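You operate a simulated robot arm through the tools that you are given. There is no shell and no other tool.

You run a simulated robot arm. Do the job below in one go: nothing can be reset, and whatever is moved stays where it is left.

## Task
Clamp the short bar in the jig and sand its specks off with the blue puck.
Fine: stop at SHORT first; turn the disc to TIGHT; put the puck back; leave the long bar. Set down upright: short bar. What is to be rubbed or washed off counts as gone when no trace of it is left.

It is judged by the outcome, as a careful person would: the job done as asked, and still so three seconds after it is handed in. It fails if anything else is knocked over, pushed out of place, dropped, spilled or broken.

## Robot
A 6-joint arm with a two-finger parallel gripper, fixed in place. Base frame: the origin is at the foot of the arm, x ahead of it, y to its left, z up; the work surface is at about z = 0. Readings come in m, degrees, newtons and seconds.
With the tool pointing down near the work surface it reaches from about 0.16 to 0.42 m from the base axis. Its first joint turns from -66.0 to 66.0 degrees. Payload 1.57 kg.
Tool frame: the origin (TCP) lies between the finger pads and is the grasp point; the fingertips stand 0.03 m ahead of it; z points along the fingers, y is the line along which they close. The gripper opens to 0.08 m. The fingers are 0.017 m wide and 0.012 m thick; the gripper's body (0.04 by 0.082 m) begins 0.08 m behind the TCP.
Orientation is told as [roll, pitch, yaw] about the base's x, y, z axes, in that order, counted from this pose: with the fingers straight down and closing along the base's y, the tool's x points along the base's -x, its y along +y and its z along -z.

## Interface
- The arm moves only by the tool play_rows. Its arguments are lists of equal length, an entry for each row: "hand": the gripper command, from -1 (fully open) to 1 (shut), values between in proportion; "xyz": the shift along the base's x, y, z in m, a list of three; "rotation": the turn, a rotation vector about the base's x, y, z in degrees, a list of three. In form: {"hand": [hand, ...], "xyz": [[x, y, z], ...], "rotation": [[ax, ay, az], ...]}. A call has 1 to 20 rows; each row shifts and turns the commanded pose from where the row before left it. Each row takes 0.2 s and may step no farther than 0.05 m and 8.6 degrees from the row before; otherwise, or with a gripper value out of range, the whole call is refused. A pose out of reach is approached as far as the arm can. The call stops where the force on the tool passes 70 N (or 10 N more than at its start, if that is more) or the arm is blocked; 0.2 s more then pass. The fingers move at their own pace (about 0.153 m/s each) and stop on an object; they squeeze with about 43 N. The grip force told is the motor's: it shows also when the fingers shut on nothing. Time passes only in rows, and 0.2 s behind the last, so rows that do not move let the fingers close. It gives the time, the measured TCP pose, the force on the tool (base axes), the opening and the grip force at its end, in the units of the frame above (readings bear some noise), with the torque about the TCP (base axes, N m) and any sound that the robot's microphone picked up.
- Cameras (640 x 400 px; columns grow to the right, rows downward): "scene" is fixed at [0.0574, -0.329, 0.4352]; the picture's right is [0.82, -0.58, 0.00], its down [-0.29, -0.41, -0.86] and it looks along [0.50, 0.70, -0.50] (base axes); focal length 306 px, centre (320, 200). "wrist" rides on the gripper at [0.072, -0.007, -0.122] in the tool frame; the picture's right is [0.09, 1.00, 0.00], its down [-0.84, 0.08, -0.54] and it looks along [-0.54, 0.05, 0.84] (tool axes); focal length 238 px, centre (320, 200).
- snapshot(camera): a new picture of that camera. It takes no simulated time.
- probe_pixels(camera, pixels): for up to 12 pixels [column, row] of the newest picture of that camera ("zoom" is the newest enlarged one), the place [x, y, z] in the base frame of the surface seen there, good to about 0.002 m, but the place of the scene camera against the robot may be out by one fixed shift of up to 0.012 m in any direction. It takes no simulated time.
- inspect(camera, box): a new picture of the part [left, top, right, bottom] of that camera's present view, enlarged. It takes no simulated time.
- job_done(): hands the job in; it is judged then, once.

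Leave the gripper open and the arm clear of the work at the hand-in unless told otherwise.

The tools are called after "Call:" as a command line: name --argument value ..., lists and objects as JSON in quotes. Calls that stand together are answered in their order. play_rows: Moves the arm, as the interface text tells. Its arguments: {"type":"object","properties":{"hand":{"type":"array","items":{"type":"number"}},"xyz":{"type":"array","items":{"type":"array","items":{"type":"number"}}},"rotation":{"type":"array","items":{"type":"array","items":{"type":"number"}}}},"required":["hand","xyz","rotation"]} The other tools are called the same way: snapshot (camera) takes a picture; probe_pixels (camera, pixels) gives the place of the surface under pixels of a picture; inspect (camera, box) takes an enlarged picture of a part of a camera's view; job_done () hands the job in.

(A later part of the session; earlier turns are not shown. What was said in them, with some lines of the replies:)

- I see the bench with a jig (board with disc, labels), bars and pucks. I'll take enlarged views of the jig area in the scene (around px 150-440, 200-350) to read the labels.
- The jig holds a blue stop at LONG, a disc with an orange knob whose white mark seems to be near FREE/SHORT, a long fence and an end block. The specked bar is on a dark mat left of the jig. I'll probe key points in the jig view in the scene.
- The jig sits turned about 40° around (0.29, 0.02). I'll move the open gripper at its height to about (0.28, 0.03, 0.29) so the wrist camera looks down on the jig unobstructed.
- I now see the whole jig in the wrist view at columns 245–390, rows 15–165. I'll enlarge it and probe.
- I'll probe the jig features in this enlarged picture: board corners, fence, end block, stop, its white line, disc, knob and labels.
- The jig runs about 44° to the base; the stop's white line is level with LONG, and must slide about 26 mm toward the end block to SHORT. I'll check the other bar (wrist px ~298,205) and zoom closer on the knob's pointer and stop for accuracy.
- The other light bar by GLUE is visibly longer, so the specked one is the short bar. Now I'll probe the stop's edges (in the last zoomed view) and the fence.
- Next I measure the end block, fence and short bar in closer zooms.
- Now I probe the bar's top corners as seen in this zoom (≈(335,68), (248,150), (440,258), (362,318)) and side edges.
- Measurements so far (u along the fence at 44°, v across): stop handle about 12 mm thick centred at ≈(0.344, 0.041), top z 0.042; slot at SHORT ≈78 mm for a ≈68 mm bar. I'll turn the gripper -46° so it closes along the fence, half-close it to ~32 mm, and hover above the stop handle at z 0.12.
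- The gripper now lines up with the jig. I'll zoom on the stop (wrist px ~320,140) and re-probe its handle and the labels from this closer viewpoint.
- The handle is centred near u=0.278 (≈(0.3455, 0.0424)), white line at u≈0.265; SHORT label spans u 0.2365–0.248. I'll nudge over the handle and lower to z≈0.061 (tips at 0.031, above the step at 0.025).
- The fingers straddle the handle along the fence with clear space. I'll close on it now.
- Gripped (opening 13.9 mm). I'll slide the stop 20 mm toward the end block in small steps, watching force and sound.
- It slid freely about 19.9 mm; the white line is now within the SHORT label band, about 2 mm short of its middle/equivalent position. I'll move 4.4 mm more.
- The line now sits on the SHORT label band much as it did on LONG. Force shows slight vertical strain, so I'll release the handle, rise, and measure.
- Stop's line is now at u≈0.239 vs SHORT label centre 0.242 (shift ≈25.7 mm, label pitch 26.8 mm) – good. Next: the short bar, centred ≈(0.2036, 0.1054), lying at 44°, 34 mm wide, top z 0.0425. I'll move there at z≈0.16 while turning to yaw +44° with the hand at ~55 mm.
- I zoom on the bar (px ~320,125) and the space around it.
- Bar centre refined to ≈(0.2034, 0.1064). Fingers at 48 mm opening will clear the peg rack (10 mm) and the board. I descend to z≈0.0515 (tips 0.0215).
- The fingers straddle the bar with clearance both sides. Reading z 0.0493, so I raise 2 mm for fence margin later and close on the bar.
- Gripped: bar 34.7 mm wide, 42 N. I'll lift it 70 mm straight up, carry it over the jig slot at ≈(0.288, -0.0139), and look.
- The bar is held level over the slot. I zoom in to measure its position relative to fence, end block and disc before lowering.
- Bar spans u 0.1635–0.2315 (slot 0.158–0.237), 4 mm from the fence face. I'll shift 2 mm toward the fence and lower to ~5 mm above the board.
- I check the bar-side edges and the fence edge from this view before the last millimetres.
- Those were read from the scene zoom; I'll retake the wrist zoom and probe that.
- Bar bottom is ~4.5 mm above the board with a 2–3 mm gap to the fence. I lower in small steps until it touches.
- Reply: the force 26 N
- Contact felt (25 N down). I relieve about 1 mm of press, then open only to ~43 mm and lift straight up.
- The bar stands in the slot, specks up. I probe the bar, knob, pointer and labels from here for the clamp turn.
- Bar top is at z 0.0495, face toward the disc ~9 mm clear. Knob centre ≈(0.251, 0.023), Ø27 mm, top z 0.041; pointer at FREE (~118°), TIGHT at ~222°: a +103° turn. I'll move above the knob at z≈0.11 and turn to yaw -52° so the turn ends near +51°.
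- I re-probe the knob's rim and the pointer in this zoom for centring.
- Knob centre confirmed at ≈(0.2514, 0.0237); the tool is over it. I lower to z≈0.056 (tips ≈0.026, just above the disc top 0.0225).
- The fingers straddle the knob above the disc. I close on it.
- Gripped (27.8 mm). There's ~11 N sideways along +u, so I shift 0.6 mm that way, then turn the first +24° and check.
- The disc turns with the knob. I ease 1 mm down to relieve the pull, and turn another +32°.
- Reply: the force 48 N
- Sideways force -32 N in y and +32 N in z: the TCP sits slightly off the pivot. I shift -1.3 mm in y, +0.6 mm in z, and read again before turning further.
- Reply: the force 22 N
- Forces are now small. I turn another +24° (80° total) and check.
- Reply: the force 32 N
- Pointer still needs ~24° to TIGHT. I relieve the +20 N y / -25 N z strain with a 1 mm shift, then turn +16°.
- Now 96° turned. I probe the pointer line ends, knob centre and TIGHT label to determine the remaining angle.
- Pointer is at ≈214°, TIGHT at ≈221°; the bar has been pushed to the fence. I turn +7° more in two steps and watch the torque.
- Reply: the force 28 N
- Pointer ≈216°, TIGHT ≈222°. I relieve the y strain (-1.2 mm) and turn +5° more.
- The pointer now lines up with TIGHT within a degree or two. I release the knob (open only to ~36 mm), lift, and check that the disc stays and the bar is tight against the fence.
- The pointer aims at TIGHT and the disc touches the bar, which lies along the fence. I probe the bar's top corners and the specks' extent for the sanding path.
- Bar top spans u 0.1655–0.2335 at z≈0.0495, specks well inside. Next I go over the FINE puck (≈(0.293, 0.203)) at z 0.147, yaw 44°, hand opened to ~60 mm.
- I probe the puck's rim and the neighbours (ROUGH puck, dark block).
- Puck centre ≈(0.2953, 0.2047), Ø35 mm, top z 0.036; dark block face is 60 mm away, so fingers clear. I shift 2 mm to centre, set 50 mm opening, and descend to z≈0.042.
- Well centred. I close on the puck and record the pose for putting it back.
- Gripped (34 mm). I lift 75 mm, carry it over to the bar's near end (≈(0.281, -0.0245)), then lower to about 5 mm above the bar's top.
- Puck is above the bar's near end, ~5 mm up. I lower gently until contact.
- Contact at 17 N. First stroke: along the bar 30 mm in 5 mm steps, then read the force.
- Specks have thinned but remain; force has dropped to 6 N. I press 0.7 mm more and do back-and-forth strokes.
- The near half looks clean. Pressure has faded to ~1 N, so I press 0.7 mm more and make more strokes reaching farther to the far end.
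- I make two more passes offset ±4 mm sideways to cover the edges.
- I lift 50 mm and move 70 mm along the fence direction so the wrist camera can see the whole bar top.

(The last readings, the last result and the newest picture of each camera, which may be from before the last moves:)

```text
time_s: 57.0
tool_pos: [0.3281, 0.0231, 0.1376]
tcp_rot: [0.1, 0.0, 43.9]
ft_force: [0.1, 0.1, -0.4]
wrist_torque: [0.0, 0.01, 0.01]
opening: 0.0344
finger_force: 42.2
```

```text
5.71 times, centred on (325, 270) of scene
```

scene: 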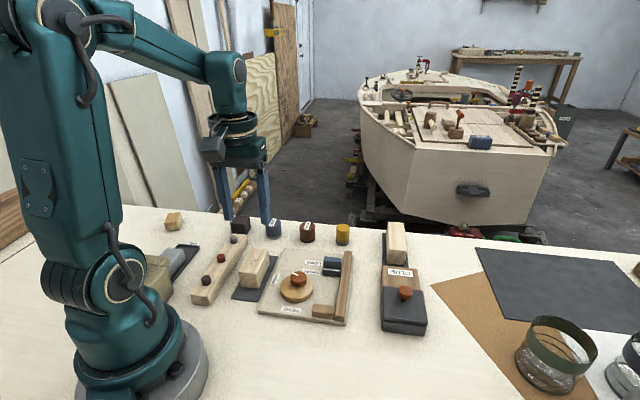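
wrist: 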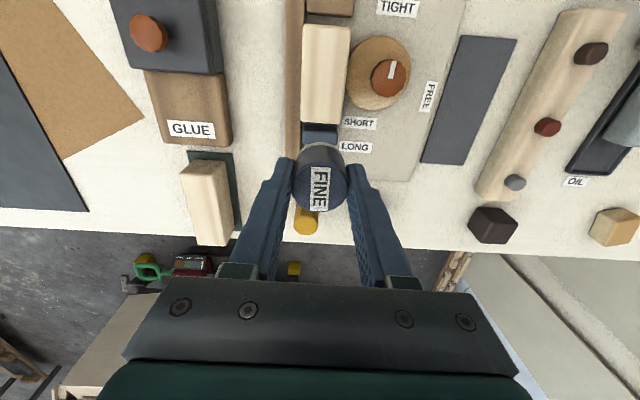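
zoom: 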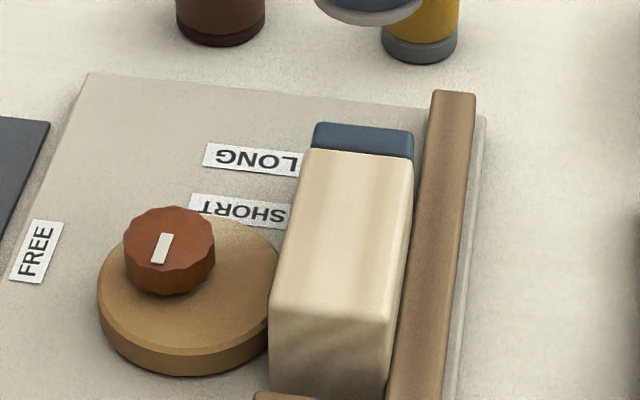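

No specks visible. I look even closer at each half of the bar's top for any faint trace.

Call:
inspect --camera "wrist" --box '[298, 15, 354, 75]'

Call:
inspect --camera "wrist" --box '[296, 70, 352, 130]'

Call:
inspect --camera "scene" --box '[315, 255, 350, 295]'

```text
6.67 times, centred on (326, 45) of wrist
```

zoom: 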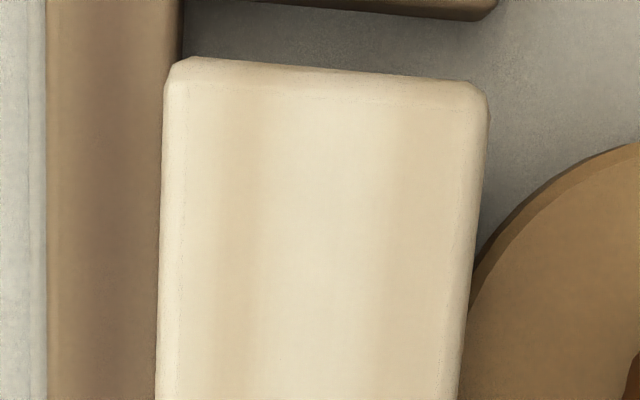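

```text
6.67 times, centred on (324, 100) of wrist
```

zoom: 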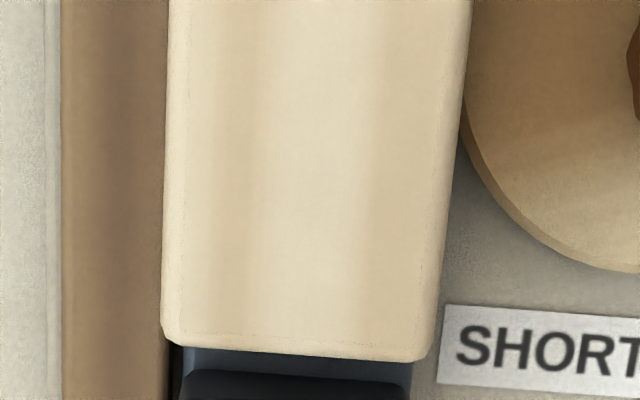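

```text
10.00 times, centred on (332, 275) of scene
```

zoom: 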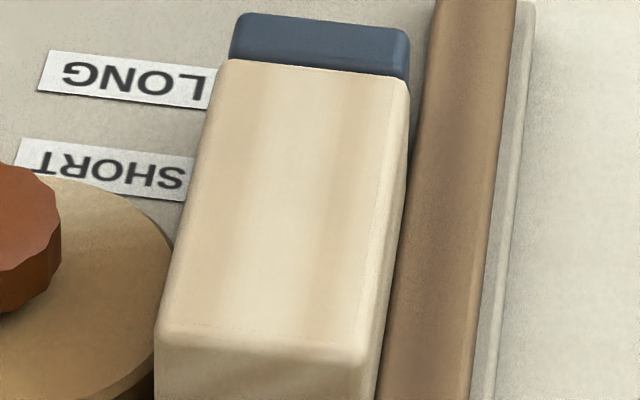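

The top looks fully clean. For certainty against faint residue I'll do one more full double stroke with light pressure, retracing the same path.

Call:
play_rows --hand '[0.5, 0.5, 0.5, 0.5, 0.5, 0.5]' --xyz '[[-0.0252, -0.0243, 0], [-0.0252, -0.0243, 0], [0, 0, -0.035], [0, 0, -0.013], [0, 0, -0.0027], [0, 0, 0]]' --rotation '[[0, 0, 0], [0, 0, 0], [0, 0, 0], [0, 0, 0], [0, 0, 0], [0, 0, 0]]'

```text
time_s: 58.4
tool_pos: [0.2774, -0.0269, 0.0886]
tcp_rot: [0.0, 0.0, 44.0]
ft_force: [-1.5, -1.3, 9.5]
wrist_torque: [-0.02, 0.04, -0.01]
opening: 0.0343
finger_force: 42.2
```

Contact at 9.5 N. I stroke out 40 mm and back.

Call:
play_rows --hand '[0.5, 0.5, 0.5, 0.5, 0.5, 0.5, 0.5, 0.5, 0.5, 0.5, 0.5, 0.5, 0.5, 0.5, 0.5, 0.5, 0.5, 0.5]' --xyz '[[0.0036, 0.00347, -0.0001], [0.0036, 0.00347, -0.0001], [0.0036, 0.00347, -0.0001], [0.0036, 0.00347, -0.0001], [0.0036, 0.00347, -0.0001], [0.0036, 0.00347, -0.0001], [0.0036, 0.00347, -0.0001], [0.0036, 0.00347, -0.0001], [0, 0, 0], [-0.0036, -0.00347, 0.0001], [-0.0036, -0.00347, 0.0001], [-0.0036, -0.00347, 0.0001], [-0.0036, -0.00347, 0.0001], [-0.0036, -0.00347, 0.0001], [-0.0036, -0.00347, 0.0001], [-0.0036, -0.00347, 0.0001], [-0.0036, -0.00347, 0.0001], [0, 0, 0]]' --rotation '[[0, 0, 0], [0, 0, 0], [0, 0, 0], [0, 0, 0], [0, 0, 0], [0, 0, 0], [0, 0, 0], [0, 0, 0], [0, 0, 0], [0, 0, 0], [0, 0, 0], [0, 0, 0], [0, 0, 0], [0, 0, 0], [0, 0, 0], [0, 0, 0], [0, 0, 0], [0, 0, 0]]'

```text
time_s: 62.2
tool_pos: [0.277, -0.0261, 0.0886]
tcp_rot: [0.1, 0.0, 44.0]
ft_force: [0.3, 0.0, -0.6]
wrist_torque: [-0.02, 0.02, -0.02]
opening: 0.0341
finger_force: 41.7
```

Done; the puck slid up ~1.5 mm in the grip under pressure, noted. I lift it, carry it back along the same path to above its original place and check.

Call:
play_rows --hand '[0.5, 0.5, 0.5, 0.5, 0.5, 0.5, 0.5, 0.5, 0.5]' --xyz '[[0, 0, 0.015], [0, 0, 0.025], [0.003, 0.0387, 0], [0.003, 0.0387, 0], [0.003, 0.0387, 0], [0.003, 0.0387, 0], [0.003, 0.0387, 0], [0.0029, 0.0388, 0], [0, 0, 0]]' --rotation '[[0, 0, 0], [0, 0, 0], [0, 0, 0], [0, 0, 0], [0, 0, 0], [0, 0, 0], [0, 0, 0], [0, 0, 0], [0, 0, 0]]'

Call:
snapshot --camera "wrist"

Call:
snapshot --camera "scene"

```text
time_s: 64.2
tool_pos: [0.297, 0.2054, 0.1277]
tcp_rot: [-0.1, 0.0, 44.0]
ft_force: [0.3, 0.8, -0.3]
wrist_torque: [0.0, 0.01, -0.02]
opening: 0.0342
finger_force: 41.2
```

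```text
taken
```

wrist: 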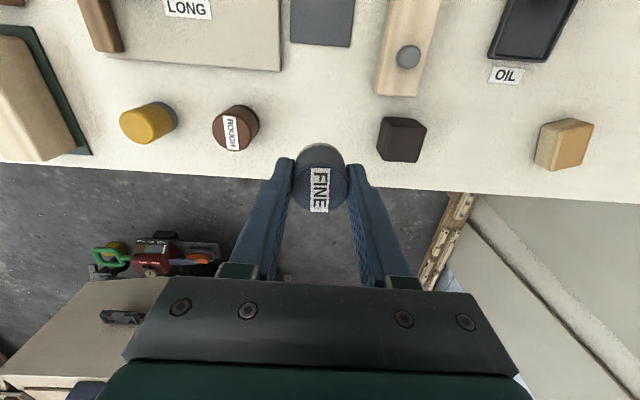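

```text
taken
```

scene: 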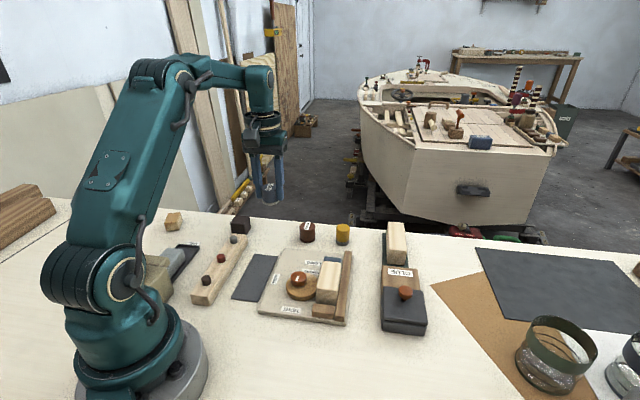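

Above the original spot. I descend to ~5 mm above the table, then feel for contact.

Call:
play_rows --hand '[0.5, 0.5, 0.5, 0.5, 0.5, 0.5]' --xyz '[[0, 0, -0.03], [0, 0, -0.025], [0, 0, -0.015], [0, 0, -0.009], [0, 0, -0.004], [0, 0, 0]]' --rotation '[[0, 0, 0], [0, 0, 0], [0, 0, 0], [0, 0, 0], [0, 0, 0], [0, 0, 0]]'

```text
time_s: 65.6
tool_pos: [0.2957, 0.205, 0.045]
tcp_rot: [-0.1, 0.0, 44.0]
ft_force: [0.2, -0.8, -0.1]
wrist_torque: [-0.01, 0.01, 0.03]
opening: 0.0341
finger_force: 41.8
```

Call:
play_rows --hand '[0.5, 0.5, 0.5, 0.5]' --xyz '[[0, 0, -0.002], [0, 0, -0.0015], [0, 0, -0.001], [0, 0, 0]]' --rotation '[[0, 0, 0], [0, 0, 0], [0, 0, 0], [0, 0, 0]]'

```text
time_s: 66.6
tool_pos: [0.2955, 0.2049, 0.0406]
tcp_rot: [0.0, 0.0, 44.0]
ft_force: [0.0, -1.4, -0.1]
wrist_torque: [0.02, 0.03, -0.02]
opening: 0.0342
finger_force: 42.0
```

No contact yet at 0.0406; I go on in 0.8 mm steps.

Call:
play_rows --hand '[0.5, 0.5, 0.5]' --xyz '[[0, 0, -0.0008], [0, 0, -0.0007], [0, 0, 0]]' --rotation '[[0, 0, 0], [0, 0, 0], [0, 0, 0]]'

```text
time_s: 67.4
tool_pos: [0.2963, 0.2058, 0.0391]
tcp_rot: [0.0, 0.0, 43.9]
ft_force: [0.3, 0.3, -0.5]
wrist_torque: [0.01, -0.03, 0.03]
opening: 0.0341
finger_force: 41.9
```

Call:
play_rows --hand '[0.5, 0.5, 0.5]' --xyz '[[0, 0, -0.0007], [0, 0, -0.0006], [0, 0, 0]]' --rotation '[[0, 0, 0], [0, 0, 0], [0, 0, 0]]'

```text
time_s: 68.2
tool_pos: [0.2965, 0.206, 0.0393]
tcp_rot: [0.0, 0.0, 44.0]
ft_force: [-0.6, -1.7, 5.7]
wrist_torque: [-0.05, -0.04, -0.01]
opening: 0.0338
finger_force: 41.6
```

Contact (5.7 N). I open to 50 mm and lift straight up.

Call:
play_rows --hand '[0.0, -0.25, -0.25, -0.25, -0.25, -0.25, -0.25]' --xyz '[[0, 0, 0], [0, 0, 0], [0, 0, 0], [0, 0, 0.015], [0, 0, 0.035], [0, 0, 0.045], [0, 0, 0]]' --rotation '[[0, 0, 0], [0, 0, 0], [0, 0, 0], [0, 0, 0], [0, 0, 0], [0, 0, 0], [0, 0, 0]]'

Call:
inspect --camera "wrist" --box '[230, 60, 410, 230]'

Call:
inspect --camera "scene" --box '[210, 200, 370, 340]'

```text
time_s: 69.8
tool_pos: [0.2945, 0.2045, 0.1332]
tcp_rot: [0.0, 0.0, 43.9]
ft_force: [0.5, 0.7, -0.5]
wrist_torque: [0.0, 0.02, 0.0]
opening: 0.0498
finger_force: 0.1
```

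```text
2.35 times, centred on (320, 145) of wrist
```

zoom: 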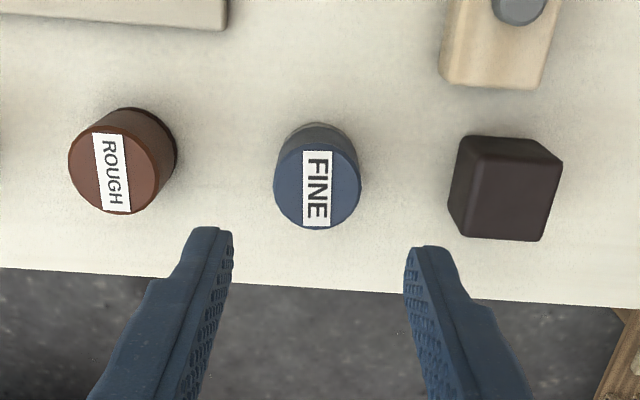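

```text
2.86 times, centred on (290, 270) of scene
```

zoom: 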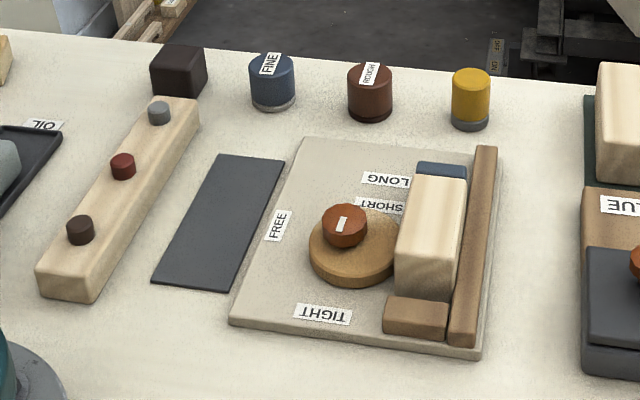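

The puck is back upright on its spot. I rise, open fully and move over the jig high up for a final check.

Call:
play_rows --hand '[-0.25, -0.5, -1, -1, -1, -1, -1]' --xyz '[[0, 0, 0.04], [-0.002, -0.03, 0.025], [-0.002, -0.035, 0.025], [-0.002, -0.035, 0.025], [-0.002, -0.035, 0.02], [-0.002, -0.035, 0.01], [0, 0, 0]]' --rotation '[[0, 0, 0], [0, 0, -8], [0, 0, -8], [0, 0, -8], [0, 0, -8], [0, 0, -8], [0, 0, 0]]'

Call:
snapshot --camera "wrist"

Call:
inspect --camera "wrist" --box '[240, 20, 400, 180]'

Call:
snapshot --camera "scene"

```text
time_s: 71.4
tool_pos: [0.2854, 0.0339, 0.2786]
tcp_rot: [-0.1, 0.0, 4.0]
ft_force: [0.5, 0.0, 0.2]
wrist_torque: [0.0, -0.02, -0.01]
opening: 0.08
finger_force: 0.1
```

```text
taken
```

wrist: 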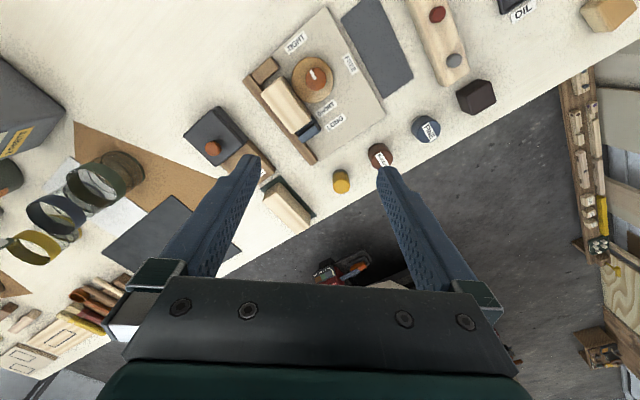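

```text
2.50 times, centred on (320, 100) of wrist
```

zoom: 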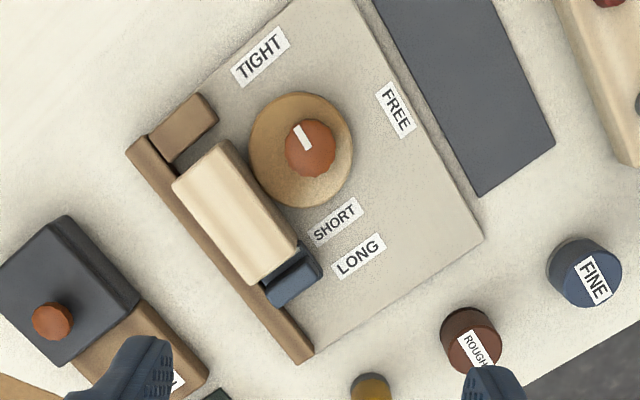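

```text
taken
```

scene: 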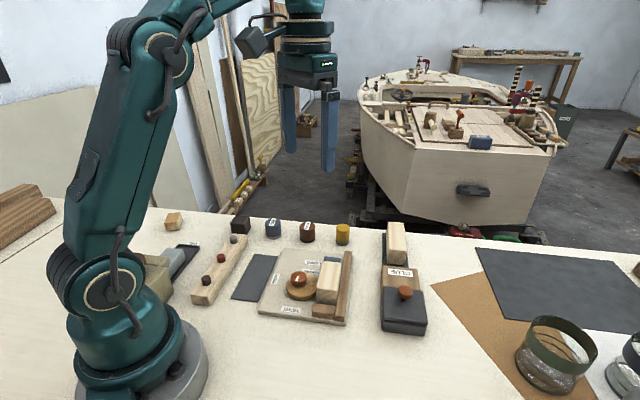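

Everything looks in place. I zoom in once more to verify pointer angle, stop line and the puck location numerically.

Call:
inspect --camera "wrist" --box '[285, 25, 350, 90]'

Call:
inspect --camera "wrist" --box '[255, 50, 335, 145]'

```text
6.15 times, centred on (318, 58) of wrist
```

zoom: 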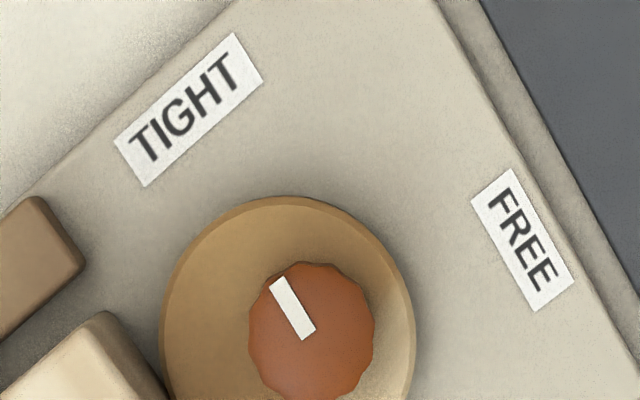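

```text
4.21 times, centred on (295, 98) of wrist
```

zoom: 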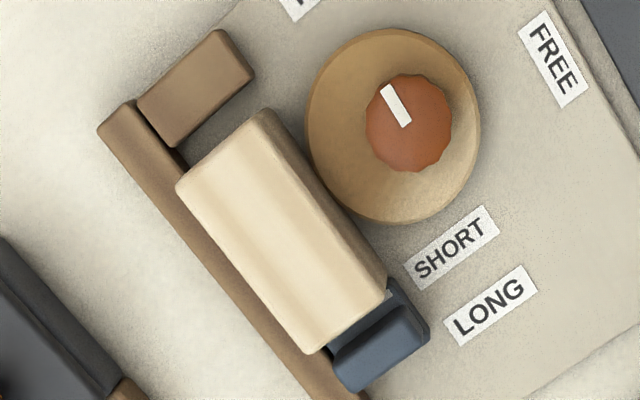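

Call:
probe_pixels --camera "zoom" --pixels '[[388, 88], [406, 123], [397, 106], [409, 123], [370, 122], [450, 122], [409, 78], [409, 166], [391, 292], [430, 335], [332, 350], [390, 310]]'

Call:
probe_pixels --camera "wrist" --pixels '[[424, 126], [296, 43], [309, 72], [324, 72], [318, 78], [340, 182], [378, 155], [270, 200]]'

```text
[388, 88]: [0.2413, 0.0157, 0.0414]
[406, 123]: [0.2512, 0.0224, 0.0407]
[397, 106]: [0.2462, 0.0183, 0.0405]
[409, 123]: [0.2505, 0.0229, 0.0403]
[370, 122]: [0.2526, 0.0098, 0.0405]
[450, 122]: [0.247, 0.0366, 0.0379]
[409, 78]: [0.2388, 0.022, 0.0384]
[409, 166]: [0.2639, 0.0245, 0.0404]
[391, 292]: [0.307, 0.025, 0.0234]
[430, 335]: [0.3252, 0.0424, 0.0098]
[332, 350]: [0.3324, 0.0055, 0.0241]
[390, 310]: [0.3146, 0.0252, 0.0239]
```

```text
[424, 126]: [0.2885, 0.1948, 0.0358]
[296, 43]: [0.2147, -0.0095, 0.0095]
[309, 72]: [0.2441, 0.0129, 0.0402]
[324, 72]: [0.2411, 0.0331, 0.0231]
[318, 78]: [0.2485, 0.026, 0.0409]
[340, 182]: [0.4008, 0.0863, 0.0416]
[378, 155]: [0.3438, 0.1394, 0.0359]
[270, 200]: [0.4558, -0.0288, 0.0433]
```

Checks: the pointer reads about 218–222° against TIGHT at 222°. The disc presses the bar against the fence, and the stop's line is at SHORT. The bar top is clean, the FINE puck is back upright on its spot, and the long bar and everything else are untouched. The gripper is open and the arm is high and clear, so I'm handing the job in.

Call:
job_done

```text
The job is handed in.
```

The short bar is clamped in the jig and its specks are sanded off. I've handed the job in; no verdict has come back yet.

- **Stop:** I slid it to SHORT before anything else. Its white line is on the SHORT label, about 3 mm off the label's centre, much as it first sat on LONG.
- **Short bar:** It stands upright in the slot, speck side up, pressed against the fence by the disc.
- **Disc:** I turned it to TIGHT. The pointer reads about 214–222° against the label at 222°, and the disc stayed put after release.
- **Sanding:** I made several passes with the blue FINE puck. Close-up pictures after the main passes showed no specks. I then did one more light double stroke, and a wider view after that still showed the top clean.
- **Puck:** It is back upright on its original spot.
- **Long bar and the rest:** I didn't touch the long bar, and the final pictures show nothing else moved.

The gripper is open and the arm is raised clear of the work.
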